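You operate a simulated robot arm through the tools that you are given. There is no shell and no other tool. Be economical: measure what you need, move in short steps, check, and stop when the job is done.

Carry out the task below with a simulated robot arm. There is one attempt and no reset: what you move stays moved.

TASK
Stand each tube in the rack hole with the dot of its colour.
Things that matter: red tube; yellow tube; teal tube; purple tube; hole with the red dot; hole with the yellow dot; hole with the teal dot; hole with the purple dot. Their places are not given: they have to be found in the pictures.

It is judged by the outcome, as a careful person would: the job done as asked, and still so three seconds after it is handed in. It fails if anything else is knocked over, pushed out of place, dropped, spilled or broken.

THE ROBOT
A 7-joint arm with a two-finger parallel gripper, fixed in place. Base frame: the origin is at the foot of the arm, x ahead of it, y to its left, z up. Lengths are in m, angles in degrees, forces in N, time in s.
With the tool pointing down near the work surface it reaches from about 0.3 to 0.7 m from the base axis. Its first joint turns from -66.0 to 66.0 degrees. Payload 1.57 kg.
Tool frame: the origin (TCP) lies between the finger pads and is the grasp point; the fingertips stand 0.03 m ahead of it; z points along the fingers, y is the line along which they close. The gripper opens to 0.11 m. The fingers are 0.024 m wide and 0.012 m thick; the gripper's body (0.048 by 0.112 m) begins 0.078 m behind the TCP.
Orientation is that of the tool frame in the base frame, as [roll, pitch, yaw] about the fixed x, y, z axes, in that order (R = Rz(yaw) Ry(pitch) Rx(roll)). With the fingers straight down and closing along the base's y, the tool's x points along the base's -x, its y along +y and its z along -z.

THE INTERFACE
- The arm moves only by the tool servo_tool. Its argument "plan" is a list of rows, each an object (a shift or turn left out is 0, a gripper value left out holds the last) with "rot": the turn, a rotation vector about the tool's x, y, z in degrees, a list of three; "delta_pos": the shift along the tool's x, y, z in cm, a list of three; "fingers": the finger opening in cm, from 0 to 11. In form: [{"rot": [ax, ay, az], "delta_pos": [x, y, z], "fingers": fingers}, ...]. A call has 1 to 12 rows; each row shifts and turns the commanded pose from where the row before left it, along the tool's axes as they then stand. A row lasts 0.2 s, in which the tool goes at most 0.05 m and 8.6 degrees; a call with a longer step from one row to the next is refused whole, and so is a gripper value outside its range. A pose out of reach is approached as far as the arm can. The call stops where the force on the tool passes 70 N (or 10 N more than at its start, if that is more) or the arm is blocked; 0.2 s more then pass. The fingers move at their own pace (about 0.108 m/s each) and stop on an object; they squeeze with about 35 N. The grip force told is the motor's: it shows also when the fingers shut on nothing. Time passes only in rows, and 0.2 s behind the last, so rows that do not move let the fingers close. It gives the time, the measured TCP pose, the force on the tool (base axes), the opening and the grip force at its end, in the units of the frame above (readings bear some noise).
- Cameras (640 x 400 px; columns grow to the right, rows downward): "scene" is fixed at [0.1677, -0.3881, 1.4173]; the picture's right is [0.76, -0.66, 0.00], its down [-0.29, -0.33, -0.90] and it looks along [0.59, 0.68, -0.44] (base axes); focal length 308 px, centre (320, 200). "wrist" rides on the gripper at [-0.036, 0, -0.08] in the tool frame; the picture's right is [0.00, -1.00, 0.00], its down [0.97, 0.00, -0.24] and it looks along [0.24, 0.00, 0.97] (tool axes); focal length 218 px, centre (320, 200).
- snapshot(camera): a new picture of that camera. No time passes.
- point_at(camera, pixels): for up to 12 pixels [column, row] of the newest picture of that camera ("zoom" is the newest enlarged one), the place [x, y, z] in the base frame of the surface seen there, good to about 0.002 m. No time passes.
- zoom(camera, box): a new picture of the part [left, top, right, bottom] of that camera's present view, enlarged. No time passes.
- sign_off(): hands the job in; it is judged then, once.

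Work in short steps. Measure before you move; look again where a grasp or a placing could have gone wrong, and mend it. You have 80 turns and 38 pictures in all, the two below and enlarged ones among them. Open the gripper and draw the arm clear of the work before you hand the job in, unless the task says otherwise; then end with one line.

The tools are called after "Request:" by a JSON object that holds its "fn" and its "kwargs". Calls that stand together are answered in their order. servo_tool: Moves the arm, as the interface text tells. Its arguments: {"type":"object","properties":{"plan":{"type":"array"}},"required":["plan"]} The other tools are called the same way: snapshot (camera) takes a picture; point_at (camera, pixels) gives the place of the surface under pixels of a picture; zoom (camera, box) takes an enlarged picture of a part of a camera's view; sign_off () hands the job in.

At the start:

```text
time_s: 0.0
tcp_pos: [0.3416, -0.0394, 1.1854]
ee_rot: [180.0, 0.0, -180.0]
force: [-0.3, -0.4, 0.1]
width: 0.1099
finger_force: 0.0
```

scene: 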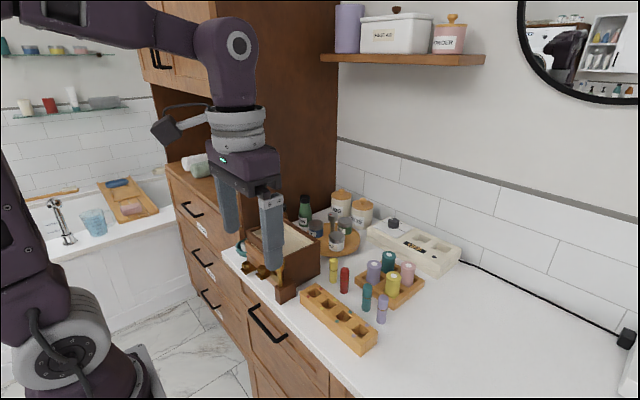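
wrist: 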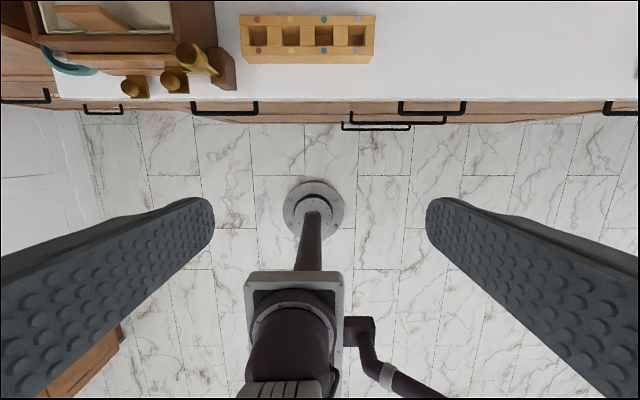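

The scene shows the rack at about (338,317) and four small tubes near (333,270), (345,280), (367,297), (382,309). I enlarge that region in both cameras.

Request:
{"fn": "zoom", "kwargs": {"camera": "scene", "box": [280, 240, 440, 360]}}

Request:
{"fn": "zoom", "kwargs": {"camera": "wrist", "box": [220, 0, 400, 80]}}

```text
3.33 times, centred on (360, 300) of scene
```

zoom: 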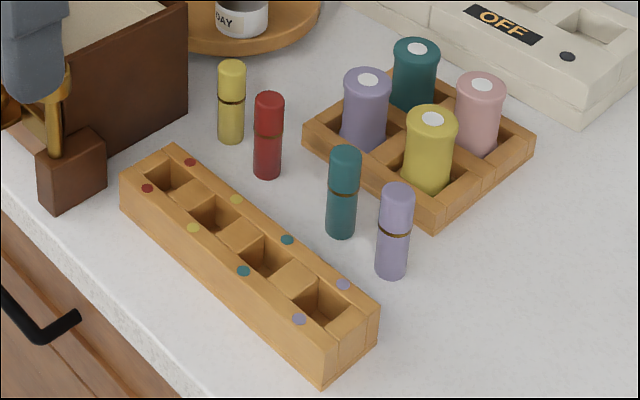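

```text
3.56 times, centred on (310, 40) of wrist
```

zoom: 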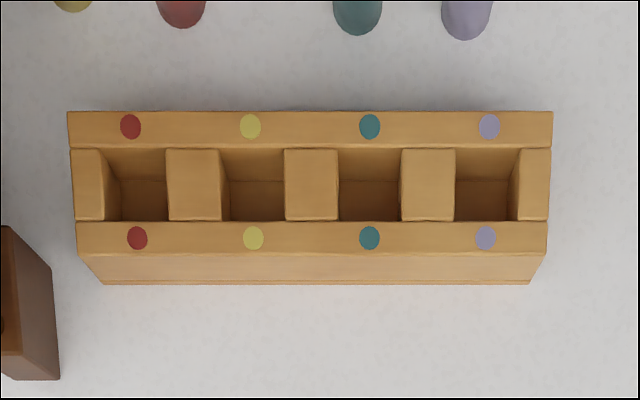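

Next I measure the hole dots and block corners from the wrist zoom, and the tube tops and bodies from the scene.

Request:
{"fn": "point_at", "kwargs": {"camera": "zoom", "pixels": [[130, 127], [137, 238], [250, 127], [253, 238], [370, 127], [370, 238], [489, 127], [486, 238], [145, 205], [260, 205], [370, 205], [485, 205]]}}

Request:
{"fn": "point_at", "kwargs": {"camera": "scene", "pixels": [[333.6, 259.5], [344.7, 269], [367.5, 285.2], [383.1, 296.8], [333, 280], [344, 290], [366.5, 308], [381.5, 320]]}}

```text
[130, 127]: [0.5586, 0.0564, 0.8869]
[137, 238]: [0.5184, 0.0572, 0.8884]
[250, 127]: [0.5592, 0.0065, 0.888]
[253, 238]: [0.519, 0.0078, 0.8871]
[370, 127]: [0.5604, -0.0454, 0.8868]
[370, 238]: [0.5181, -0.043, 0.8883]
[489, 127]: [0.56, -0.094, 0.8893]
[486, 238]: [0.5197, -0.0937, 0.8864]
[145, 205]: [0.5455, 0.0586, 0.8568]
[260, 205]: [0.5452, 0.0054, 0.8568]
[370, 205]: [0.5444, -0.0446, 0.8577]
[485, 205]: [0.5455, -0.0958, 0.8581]
```

```text
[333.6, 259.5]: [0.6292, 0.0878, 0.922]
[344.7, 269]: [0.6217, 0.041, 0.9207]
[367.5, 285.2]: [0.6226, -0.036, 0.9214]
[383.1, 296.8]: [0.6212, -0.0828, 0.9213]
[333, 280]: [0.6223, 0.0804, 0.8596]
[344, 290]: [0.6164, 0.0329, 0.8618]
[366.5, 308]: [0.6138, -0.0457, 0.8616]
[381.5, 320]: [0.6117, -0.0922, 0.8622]
```

Holes: x≈0.539, y≈0.057/0.007/−0.044/−0.094 (red, yellow, teal, purple), rack top at 0.887. The tubes stand at x≈0.625 with tops at 0.921. I move above them for a straight-down look.

Request:
{"fn": "servo_tool", "kwargs": {"plan": [{"delta_pos": [-3.7, 0.56, 1.2], "fingers": 4.5}, {"delta_pos": [-3.7, 0.56, 1.2]}, {"delta_pos": [-3.7, 0.56, 1.2]}, {"delta_pos": [-3.7, 0.56, 1.2]}, {"delta_pos": [-3.7, 0.56, 1.2]}, {"delta_pos": [-3.7, 0.56, 1.2]}, {"delta_pos": [-3.7, 0.56, 1.2]}, {}]}}

Request:
{"fn": "snapshot", "kwargs": {"camera": "wrist"}}

```text
time_s: 1.8
tcp_pos: [0.6032, 0.0003, 1.1027]
ee_rot: [-180.0, 0.1, 180.0]
force: [0.4, 0.9, -0.4]
width: 0.0451
finger_force: 0.0
```

```text
33 pictures are left
```

wrist: 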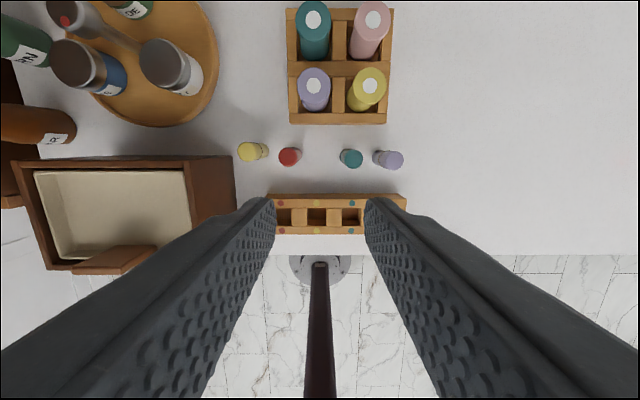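

Request:
{"fn": "zoom", "kwargs": {"camera": "wrist", "box": [224, 100, 416, 220]}}

```text
3.33 times, centred on (320, 160) of wrist
```

zoom: 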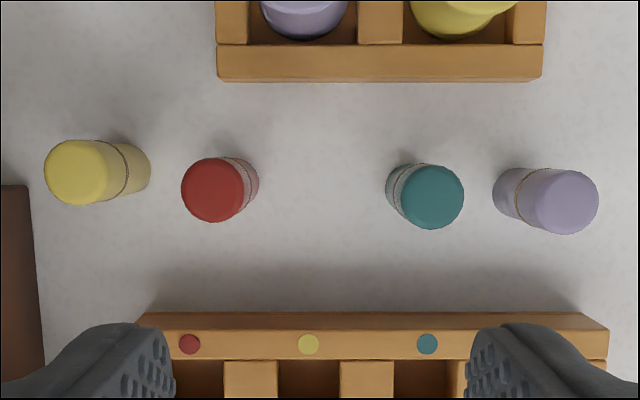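

The cap tops are well seen; I measure cap edges (left/right, top/bottom), the tray and the box wall.

Request:
{"fn": "point_at", "kwargs": {"camera": "zoom", "pixels": [[49, 173], [73, 172], [105, 172], [184, 190], [213, 190], [242, 190], [404, 196], [433, 196], [461, 196], [537, 202], [566, 202], [596, 202]]}}

Request:
{"fn": "point_at", "kwargs": {"camera": "wrist", "pixels": [[314, 86], [368, 86], [232, 160], [236, 200], [320, 123], [250, 146], [288, 150], [352, 151], [394, 153]]}}

Request:
{"fn": "point_at", "kwargs": {"camera": "zoom", "pixels": [[73, 145], [73, 201], [213, 161], [213, 218], [433, 167], [433, 226], [566, 173], [566, 231], [190, 344], [309, 344], [427, 344]]}}

```text
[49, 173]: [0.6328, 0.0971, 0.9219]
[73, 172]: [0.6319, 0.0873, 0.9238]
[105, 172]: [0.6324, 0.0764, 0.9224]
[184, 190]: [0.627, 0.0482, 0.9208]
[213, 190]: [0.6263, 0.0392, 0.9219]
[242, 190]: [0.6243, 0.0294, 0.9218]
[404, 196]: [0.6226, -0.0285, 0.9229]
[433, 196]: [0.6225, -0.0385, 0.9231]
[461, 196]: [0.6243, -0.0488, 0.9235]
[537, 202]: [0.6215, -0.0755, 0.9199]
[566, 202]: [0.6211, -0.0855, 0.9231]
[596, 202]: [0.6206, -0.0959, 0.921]
```

```text
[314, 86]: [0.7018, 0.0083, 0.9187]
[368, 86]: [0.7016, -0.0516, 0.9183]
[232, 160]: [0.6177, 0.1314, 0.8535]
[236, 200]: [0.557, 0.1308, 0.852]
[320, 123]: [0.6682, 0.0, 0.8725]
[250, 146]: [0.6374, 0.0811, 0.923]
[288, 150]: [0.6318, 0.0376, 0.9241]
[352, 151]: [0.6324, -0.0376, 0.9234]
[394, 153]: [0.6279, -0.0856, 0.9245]
```

```text
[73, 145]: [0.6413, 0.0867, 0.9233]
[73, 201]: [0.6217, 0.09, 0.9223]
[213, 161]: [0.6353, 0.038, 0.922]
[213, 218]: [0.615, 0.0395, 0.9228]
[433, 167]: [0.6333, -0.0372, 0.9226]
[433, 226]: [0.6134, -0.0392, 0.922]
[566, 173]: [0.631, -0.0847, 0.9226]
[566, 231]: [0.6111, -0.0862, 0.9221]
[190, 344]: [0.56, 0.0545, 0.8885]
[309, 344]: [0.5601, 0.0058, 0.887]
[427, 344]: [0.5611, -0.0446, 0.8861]
```

Tube centres: yellow (0.632,0.087), red (0.626,0.039), teal (0.623,−0.0385), purple (0.621,−0.0857), diameter 0.021. I check the box rim height near yellow, and go above purple.

Request:
{"fn": "point_at", "kwargs": {"camera": "wrist", "pixels": [[212, 158], [190, 160], [225, 158], [170, 65], [185, 45], [210, 200]]}}

Request:
{"fn": "servo_tool", "kwargs": {"plan": [{"delta_pos": [-0.6, -2.87, 3], "fingers": 4}, {"delta_pos": [-0.6, -2.87, 3]}, {"delta_pos": [-0.58, -2.86, 3]}, {}]}}

```text
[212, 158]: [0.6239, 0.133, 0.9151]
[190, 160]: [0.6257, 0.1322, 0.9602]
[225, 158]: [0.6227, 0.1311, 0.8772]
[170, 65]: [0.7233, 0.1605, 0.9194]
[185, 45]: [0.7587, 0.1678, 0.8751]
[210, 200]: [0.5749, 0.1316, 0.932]
```

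```text
time_s: 2.8
tcp_pos: [0.6197, -0.0865, 1.0112]
ee_rot: [-180.0, 0.1, -180.0]
force: [-0.4, 0.9, -0.5]
width: 0.0401
finger_force: 0.0
```

The rim is at about 0.962, below the gripper body at 0.993. I lower onto purple and close.

Request:
{"fn": "servo_tool", "kwargs": {"plan": [{"delta_pos": [-0.12, 0.06, 3.2]}, {"delta_pos": [0, 0, 3.2]}, {"delta_pos": [0, 0, 2.2]}, {"delta_pos": [0, 0, 1.0]}, {}, {"fingers": 1.5}, {}, {}]}}

```text
time_s: 4.6
tcp_pos: [0.619, -0.0845, 0.9149]
ee_rot: [180.0, 0.1, -179.9]
force: [0.6, -0.2, 0.0]
width: 0.0214
finger_force: 35.2
```

Purple is gripped (0.0214). I lift 6 cm, carry it over the purple hole and look.

Request:
{"fn": "servo_tool", "kwargs": {"plan": [{"delta_pos": [0, 0, -3]}, {"delta_pos": [0, 0, -3]}, {"delta_pos": [4.05, -0.45, 0]}, {"delta_pos": [4.05, -0.45, 0]}, {}, {}]}}

Request:
{"fn": "snapshot", "kwargs": {"camera": "wrist"}}

Request:
{"fn": "zoom", "kwargs": {"camera": "scene", "box": [280, 240, 440, 360]}}

```text
time_s: 6.0
tcp_pos: [0.5398, -0.0932, 0.9741]
ee_rot: [-180.0, 0.0, -180.0]
force: [-0.6, -0.1, -0.3]
width: 0.0212
finger_force: 34.7
```

```text
31 pictures are left
```

wrist: 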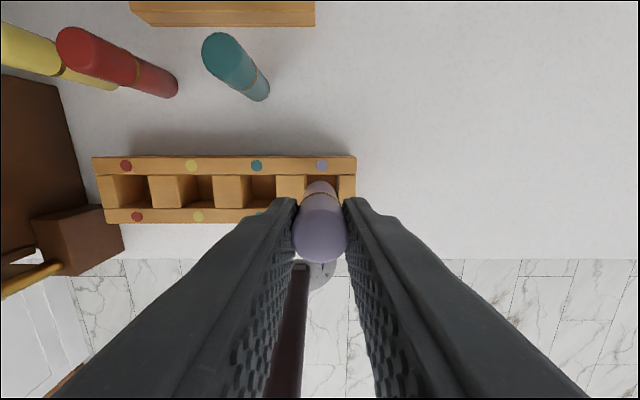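

```text
3.33 times, centred on (360, 300) of scene
```

zoom: 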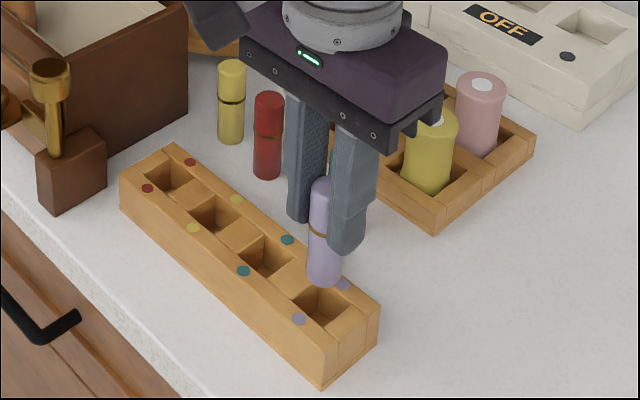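

I check the held cap's centre (≈(320,235)) and edges.

Request:
{"fn": "point_at", "kwargs": {"camera": "wrist", "pixels": [[320, 258], [320, 240], [320, 222], [300, 240], [340, 240], [321, 166], [257, 165]]}}

```text
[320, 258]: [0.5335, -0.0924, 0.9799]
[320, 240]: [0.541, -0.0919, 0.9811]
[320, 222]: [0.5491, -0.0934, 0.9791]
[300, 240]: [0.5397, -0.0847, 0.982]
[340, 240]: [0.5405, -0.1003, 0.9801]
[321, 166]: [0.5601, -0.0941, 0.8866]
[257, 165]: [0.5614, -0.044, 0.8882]
```

Cap centre is about (0.541,−0.093). I nudge 1.5 mm and lower into the hole.

Request:
{"fn": "servo_tool", "kwargs": {"plan": [{"delta_pos": [0.15, -0.06, 0]}, {"delta_pos": [0, 0, 2]}, {"delta_pos": [0, 0, 1.5]}, {"delta_pos": [0, 0, 1]}, {"delta_pos": [0, 0, 0.5]}, {}]}}

Request:
{"fn": "zoom", "kwargs": {"camera": "scene", "box": [280, 240, 440, 360]}}

```text
time_s: 7.4
tcp_pos: [0.5367, -0.0953, 0.9262]
ee_rot: [-180.0, 0.1, 180.0]
force: [-0.5, 0.8, 6.5]
width: 0.0202
finger_force: 33.9
```

```text
3.33 times, centred on (360, 300) of scene
```

zoom: 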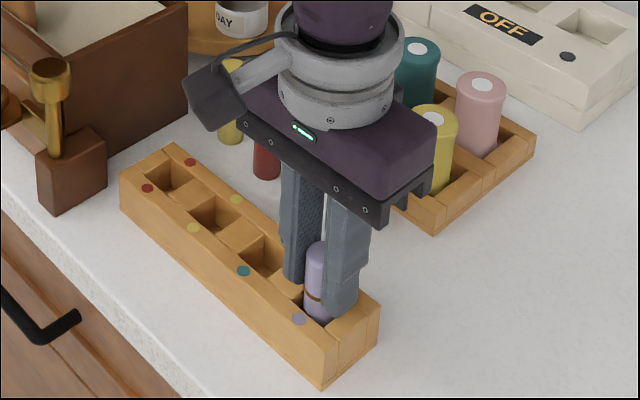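

The tube is in the hole and just touching its floor (6.5 N). I release and rise, then go above teal.

Request:
{"fn": "servo_tool", "kwargs": {"plan": [{"fingers": 4}, {}, {"delta_pos": [0, 0, -3]}, {"delta_pos": [0, 0, -4]}, {"delta_pos": [-4.3, 1.8, -1]}, {"delta_pos": [-4.3, 1.8, 0]}, {"delta_pos": [0, 2.0, 0]}, {}, {}]}}

Request:
{"fn": "snapshot", "kwargs": {"camera": "wrist"}}

```text
time_s: 9.4
tcp_pos: [0.6233, -0.0384, 1.0047]
ee_rot: [-180.0, 0.0, 180.0]
force: [0.2, 0.7, 0.3]
width: 0.0398
finger_force: 0.1
```

```text
28 pictures are left
```

wrist: 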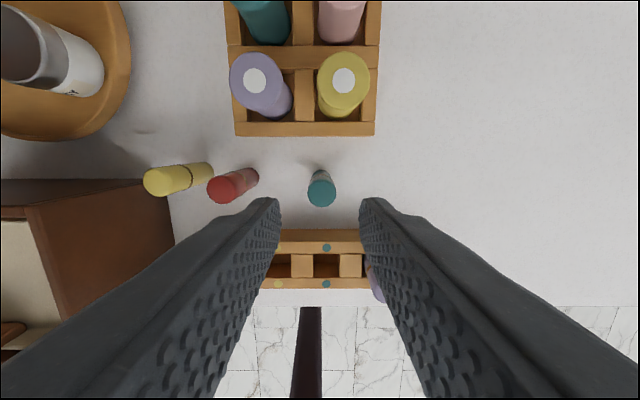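

Purple stands in place; I'm centred over teal (cap at (321,193)). Descend, grasp, lift, carry to the teal hole.

Request:
{"fn": "servo_tool", "kwargs": {"plan": [{"delta_pos": [0, 0, 4]}, {"delta_pos": [0, 0, 3.5]}, {"delta_pos": [0, 0, 1.5]}, {}, {"fingers": 1.5}, {}, {}, {"delta_pos": [0, 0, -3]}, {"delta_pos": [0, 0, -3]}, {"delta_pos": [4.2, -0.3, 0]}, {"delta_pos": [4.2, -0.3, 0]}, {}]}}

Request:
{"fn": "snapshot", "kwargs": {"camera": "wrist"}}

```text
time_s: 12.0
tcp_pos: [0.5373, -0.0464, 0.9743]
ee_rot: [180.0, 0.1, -180.0]
force: [-0.4, 0.6, -0.2]
width: 0.0215
finger_force: 34.3
```

```text
27 pictures are left
```

wrist: 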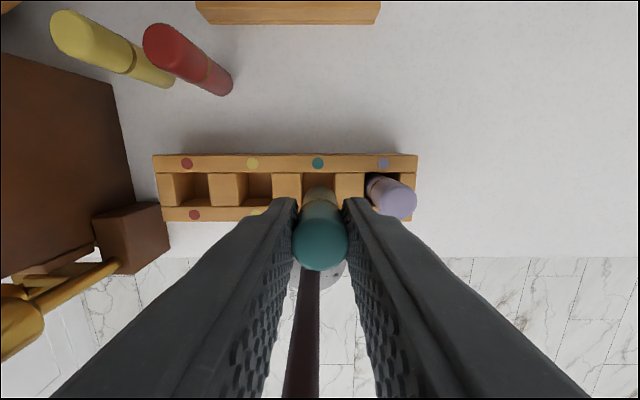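

Request:
{"fn": "point_at", "kwargs": {"camera": "wrist", "pixels": [[320, 267], [320, 245], [320, 225], [320, 221], [318, 163], [253, 163], [383, 163]]}}

Request:
{"fn": "zoom", "kwargs": {"camera": "wrist", "box": [272, 150, 368, 280]}}

```text
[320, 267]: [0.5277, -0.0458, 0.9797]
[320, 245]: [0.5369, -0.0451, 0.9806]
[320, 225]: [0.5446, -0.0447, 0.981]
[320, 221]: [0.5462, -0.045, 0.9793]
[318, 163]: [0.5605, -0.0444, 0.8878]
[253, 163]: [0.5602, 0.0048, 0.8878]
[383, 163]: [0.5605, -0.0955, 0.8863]
```

```text
3.08 times, centred on (320, 215) of wrist
```

zoom: 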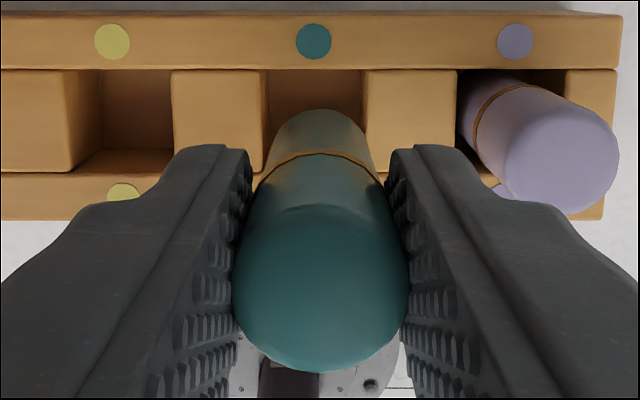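

Cap centre ≈(0.537,−0.045); I shift +2 mm in x and lower.

Request:
{"fn": "servo_tool", "kwargs": {"plan": [{"delta_pos": [-0.2, 0.08, 0]}, {"delta_pos": [0, 0, 2]}, {"delta_pos": [0, 0, 1.5]}, {"delta_pos": [0, 0, 1]}, {"delta_pos": [0, 0, 0.5]}, {}]}}

```text
time_s: 13.4
tcp_pos: [0.5397, -0.0443, 0.9255]
ee_rot: [-180.0, 0.0, 180.0]
force: [0.8, -0.9, 1.4]
width: 0.0204
finger_force: 33.8
```

Depth matches purple's, with no odd force. Release, rise, go above red.

Request:
{"fn": "servo_tool", "kwargs": {"plan": [{"fingers": 3.8}, {}, {"delta_pos": [0, 0, -3]}, {"delta_pos": [0, 0, -5]}, {"delta_pos": [-2.87, 2.77, 0]}, {"delta_pos": [-2.87, 2.77, 0]}, {"delta_pos": [-2.87, 2.77, 0]}, {}, {}]}}

Request:
{"fn": "snapshot", "kwargs": {"camera": "wrist"}}

```text
time_s: 15.4
tcp_pos: [0.6282, 0.0376, 1.0066]
ee_rot: [180.0, 0.0, 180.0]
force: [-0.9, 0.2, -0.3]
width: 0.038
finger_force: 0.0
```

```text
25 pictures are left
```

wrist: 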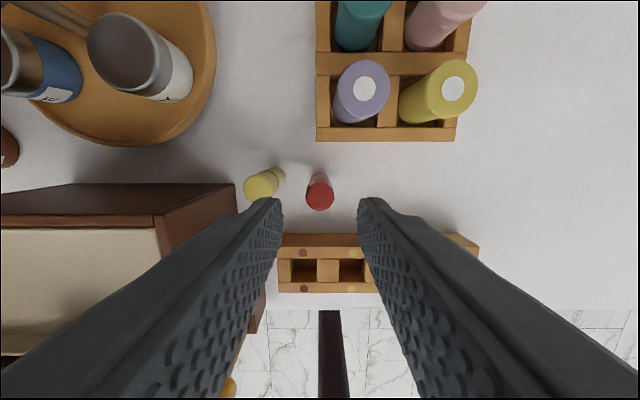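

Red cap at (320,197) is about 2 mm toward the robot. I also check the knob near the red hole before carrying there.

Request:
{"fn": "point_at", "kwargs": {"camera": "wrist", "pixels": [[258, 300], [232, 385], [250, 325], [320, 197]]}}

Request:
{"fn": "point_at", "kwargs": {"camera": "scene", "pixels": [[279, 258], [279, 262], [276, 280], [291, 285]]}}

Request:
{"fn": "servo_tool", "kwargs": {"plan": [{"delta_pos": [0.2, 0.06, 4]}, {"delta_pos": [0, 0, 3.5]}, {"delta_pos": [0, 0, 1.6]}, {}, {"fingers": 1.5}, {}, {}, {"delta_pos": [0, 0, -3]}, {"delta_pos": [0, 0, -3]}, {}]}}

```text
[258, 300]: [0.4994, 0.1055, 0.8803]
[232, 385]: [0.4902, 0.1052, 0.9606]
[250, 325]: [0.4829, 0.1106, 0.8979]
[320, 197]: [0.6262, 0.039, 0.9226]
```

```text
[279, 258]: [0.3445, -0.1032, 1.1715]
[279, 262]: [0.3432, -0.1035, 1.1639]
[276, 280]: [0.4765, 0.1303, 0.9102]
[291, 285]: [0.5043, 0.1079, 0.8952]
```

```text
time_s: 17.6
tcp_pos: [0.6257, 0.0384, 0.9749]
ee_rot: [180.0, 0.0, 179.9]
force: [-1.3, 0.5, -0.3]
width: 0.0212
finger_force: 34.8
```

The knob (x≈0.49, top ≈0.965) is clear of the fingers' path. I carry red to its hole.

Request:
{"fn": "servo_tool", "kwargs": {"plan": [{"delta_pos": [4.33, 0.89, 0]}, {"delta_pos": [4.34, 0.89, 0]}, {}, {}]}}

Request:
{"fn": "zoom", "kwargs": {"camera": "wrist", "box": [224, 150, 416, 280]}}

Request:
{"fn": "snapshot", "kwargs": {"camera": "wrist"}}

Request:
{"fn": "point_at", "kwargs": {"camera": "wrist", "pixels": [[320, 262], [320, 240], [320, 222], [300, 240], [340, 240]]}}

```text
time_s: 18.6
tcp_pos: [0.5368, 0.0561, 0.9741]
ee_rot: [180.0, 0.0, 179.9]
force: [0.1, -0.7, -0.8]
width: 0.0212
finger_force: 34.3
```

```text
3.08 times, centred on (320, 215) of wrist
```

zoom: 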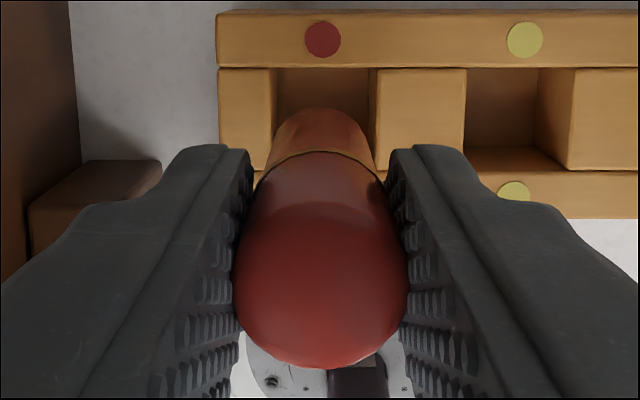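

```text
23 pictures are left
```

wrist: 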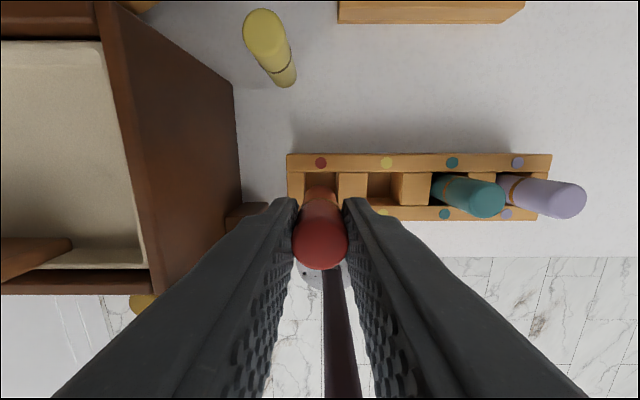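

```text
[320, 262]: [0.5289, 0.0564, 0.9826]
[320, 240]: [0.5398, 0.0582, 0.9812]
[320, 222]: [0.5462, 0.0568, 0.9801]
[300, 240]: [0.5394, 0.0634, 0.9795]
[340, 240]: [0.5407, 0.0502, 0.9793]
```

Nearly identical to teal's view; cap centre ≈(0.537,0.056). Shift +2 mm in x, lower, release, and rise towards yellow.

Request:
{"fn": "servo_tool", "kwargs": {"plan": [{"delta_pos": [-0.18, 0, 0]}, {"delta_pos": [0, 0, 2]}, {"delta_pos": [0, 0, 1.5]}, {"delta_pos": [0, 0, 1]}, {"delta_pos": [0, 0, 0.5]}, {}]}}

```text
time_s: 20.0
tcp_pos: [0.5395, 0.0575, 0.9251]
ee_rot: [-179.9, 0.1, 180.0]
force: [0.1, -1.9, 0.4]
width: 0.0213
finger_force: 34.6
```

Request:
{"fn": "servo_tool", "kwargs": {"plan": [{"fingers": 3.8}, {}, {"delta_pos": [0, 0, -3]}, {"delta_pos": [0, 0, -5]}, {"delta_pos": [-4.6, 1.5, 0]}, {"delta_pos": [-4.6, 1.5, 0]}, {}, {}]}}

Request:
{"fn": "snapshot", "kwargs": {"camera": "wrist"}}

```text
time_s: 21.8
tcp_pos: [0.6322, 0.0881, 1.0044]
ee_rot: [-179.9, 0.0, -180.0]
force: [-0.5, 0.0, 0.4]
width: 0.0382
finger_force: 0.1
```

```text
22 pictures are left
```

wrist: 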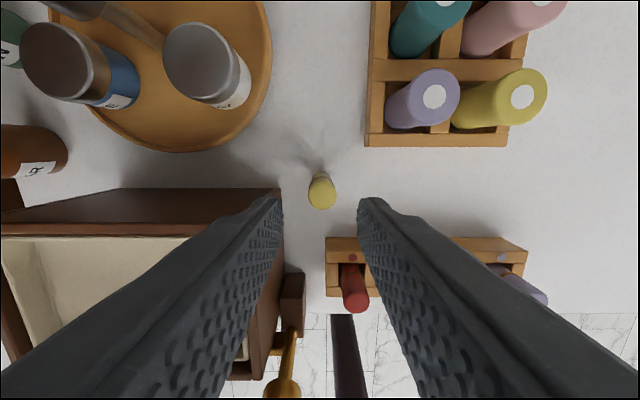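

Centred over yellow (cap (321,195)), with the left finger clear of the box. Descend, grasp, lift.

Request:
{"fn": "servo_tool", "kwargs": {"plan": [{"delta_pos": [0, -0.03, 4]}, {"delta_pos": [0, 0, 3.5]}, {"delta_pos": [0, 0, 1.5]}, {}, {"fingers": 1.5}, {}, {}, {"delta_pos": [0, 0, -3]}, {"delta_pos": [0, 0, -3]}, {}]}}

```text
time_s: 24.0
tcp_pos: [0.6345, 0.0859, 0.9739]
ee_rot: [179.9, 0.0, 179.9]
force: [0.4, -0.2, -0.6]
width: 0.0209
finger_force: 34.6
```

I move in y first and then x, to keep clear of the red tube.

Request:
{"fn": "servo_tool", "kwargs": {"plan": [{"delta_pos": [0, -4.05, 0]}, {"delta_pos": [0, -4.05, 0]}, {"delta_pos": [4.6, 0, 0]}, {"delta_pos": [4.6, 0, 0]}, {}, {}]}}

Request:
{"fn": "zoom", "kwargs": {"camera": "wrist", "box": [224, 150, 416, 280]}}

Request:
{"fn": "point_at", "kwargs": {"camera": "zoom", "pixels": [[320, 360], [320, 290], [320, 230], [320, 215]]}}

```text
time_s: 25.4
tcp_pos: [0.5421, 0.0051, 0.9734]
ee_rot: [-179.9, 0.0, 180.0]
force: [0.6, 0.4, -0.9]
width: 0.0209
finger_force: 34.0
```

```text
3.08 times, centred on (320, 215) of wrist
```

zoom: 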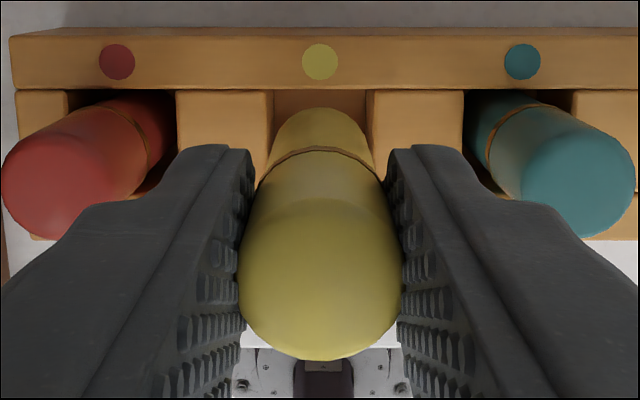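

```text
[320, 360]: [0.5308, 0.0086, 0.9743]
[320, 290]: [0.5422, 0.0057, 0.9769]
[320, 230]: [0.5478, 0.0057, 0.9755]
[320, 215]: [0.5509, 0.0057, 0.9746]
```

Aligned in y (dot at column 320), ~2.5 mm too far in x. Correct and lower.

Request:
{"fn": "servo_tool", "kwargs": {"plan": [{"delta_pos": [0.25, 0.04, 0]}, {"delta_pos": [0, 0, 2]}, {"delta_pos": [0, 0, 1.5]}, {"delta_pos": [0, 0, 1]}, {"delta_pos": [0, 0, 0.5]}, {}]}}

```text
time_s: 26.8
tcp_pos: [0.5396, 0.0045, 0.9256]
ee_rot: [-180.0, 0.2, 180.0]
force: [5.4, -0.3, 21.7]
width: 0.0209
finger_force: 34.3
```

Upward force is 22 N; I look before releasing.

Request:
{"fn": "zoom", "kwargs": {"camera": "scene", "box": [280, 240, 440, 360]}}

Request:
{"fn": "zoom", "kwargs": {"camera": "wrist", "box": [224, 150, 416, 280]}}

```text
3.33 times, centred on (360, 300) of scene
```

zoom: 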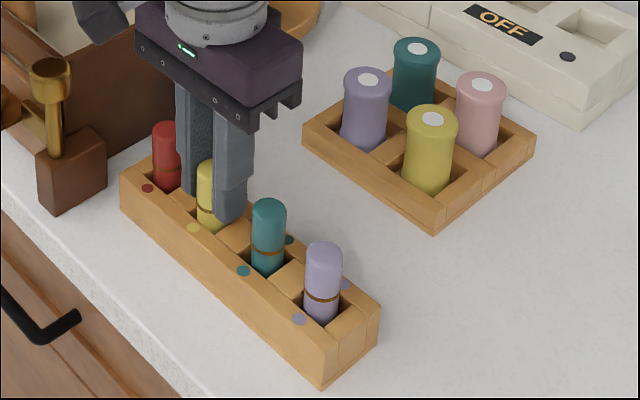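

```text
3.08 times, centred on (320, 215) of wrist
```

zoom: 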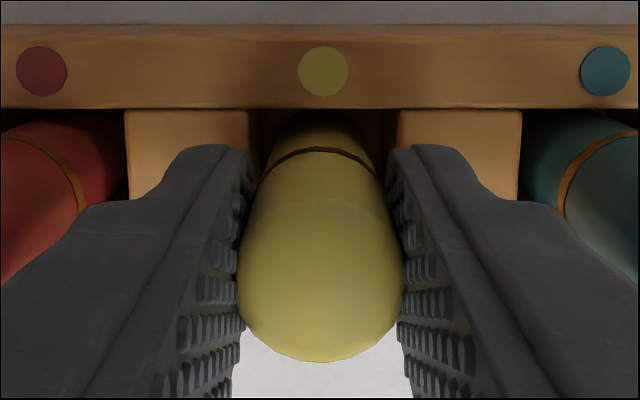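

Yellow is in its hole, pressed on the floor. I ease up 1.5 mm, release, and draw clear.

Request:
{"fn": "servo_tool", "kwargs": {"plan": [{"delta_pos": [0, 0, -0.15]}, {}, {"fingers": 3.8}, {}, {"delta_pos": [0, 0, -3]}, {"delta_pos": [0, 0, -4.5]}, {"delta_pos": [0, 0, -4.5]}, {"delta_pos": [4, 0, -3]}, {"delta_pos": [4.5, 0, 0]}, {"delta_pos": [4.5, 0, 0]}, {}, {}]}}

Request:
{"fn": "zoom", "kwargs": {"camera": "scene", "box": [280, 240, 440, 360]}}

Request:
{"fn": "snapshot", "kwargs": {"camera": "scene"}}

Request:
{"fn": "snapshot", "kwargs": {"camera": "wrist"}}

```text
time_s: 29.4
tcp_pos: [0.4095, 0.0067, 1.0773]
ee_rot: [-180.0, 0.0, 179.9]
force: [-0.2, -0.4, 0.5]
width: 0.038
finger_force: 0.1
```

```text
3.33 times, centred on (360, 300) of scene
```

zoom: 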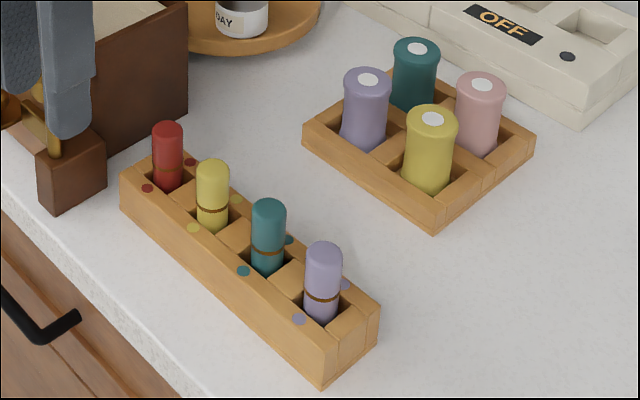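

```text
17 pictures are left
```

scene: 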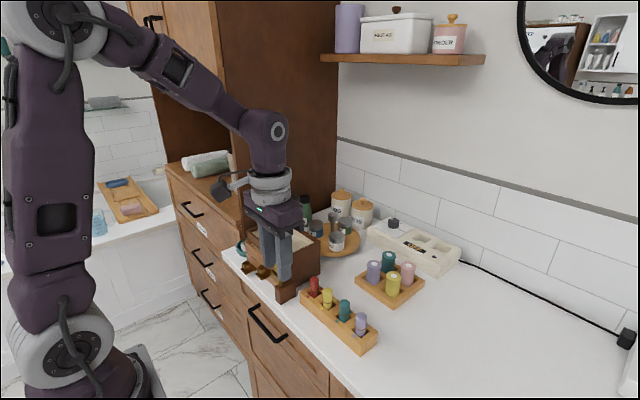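

```text
16 pictures are left
```

wrist: 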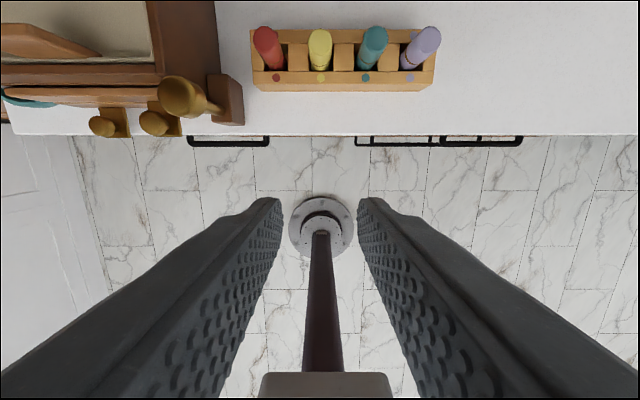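

All four tubes stand in their holes and nothing else has moved. I raise the arm, open the gripper fully and hand in.

Request:
{"fn": "servo_tool", "kwargs": {"plan": [{"delta_pos": [2, 0, -4]}, {"delta_pos": [2, 0, -4]}, {"fingers": 11}, {}, {}]}}

Request:
{"fn": "sign_off", "kwargs": {}}

```text
time_s: 30.6
tcp_pos: [0.3679, 0.0038, 1.1584]
ee_rot: [-180.0, -0.1, 180.0]
force: [0.3, 0.2, 0.1]
width: 0.1101
finger_force: 0.1
```

```text
The job is handed in.
```

The red, yellow, teal and purple tubes each stand upright in the hole with the dot of their colour, nothing else was moved, and the arm is clear with the gripper open.
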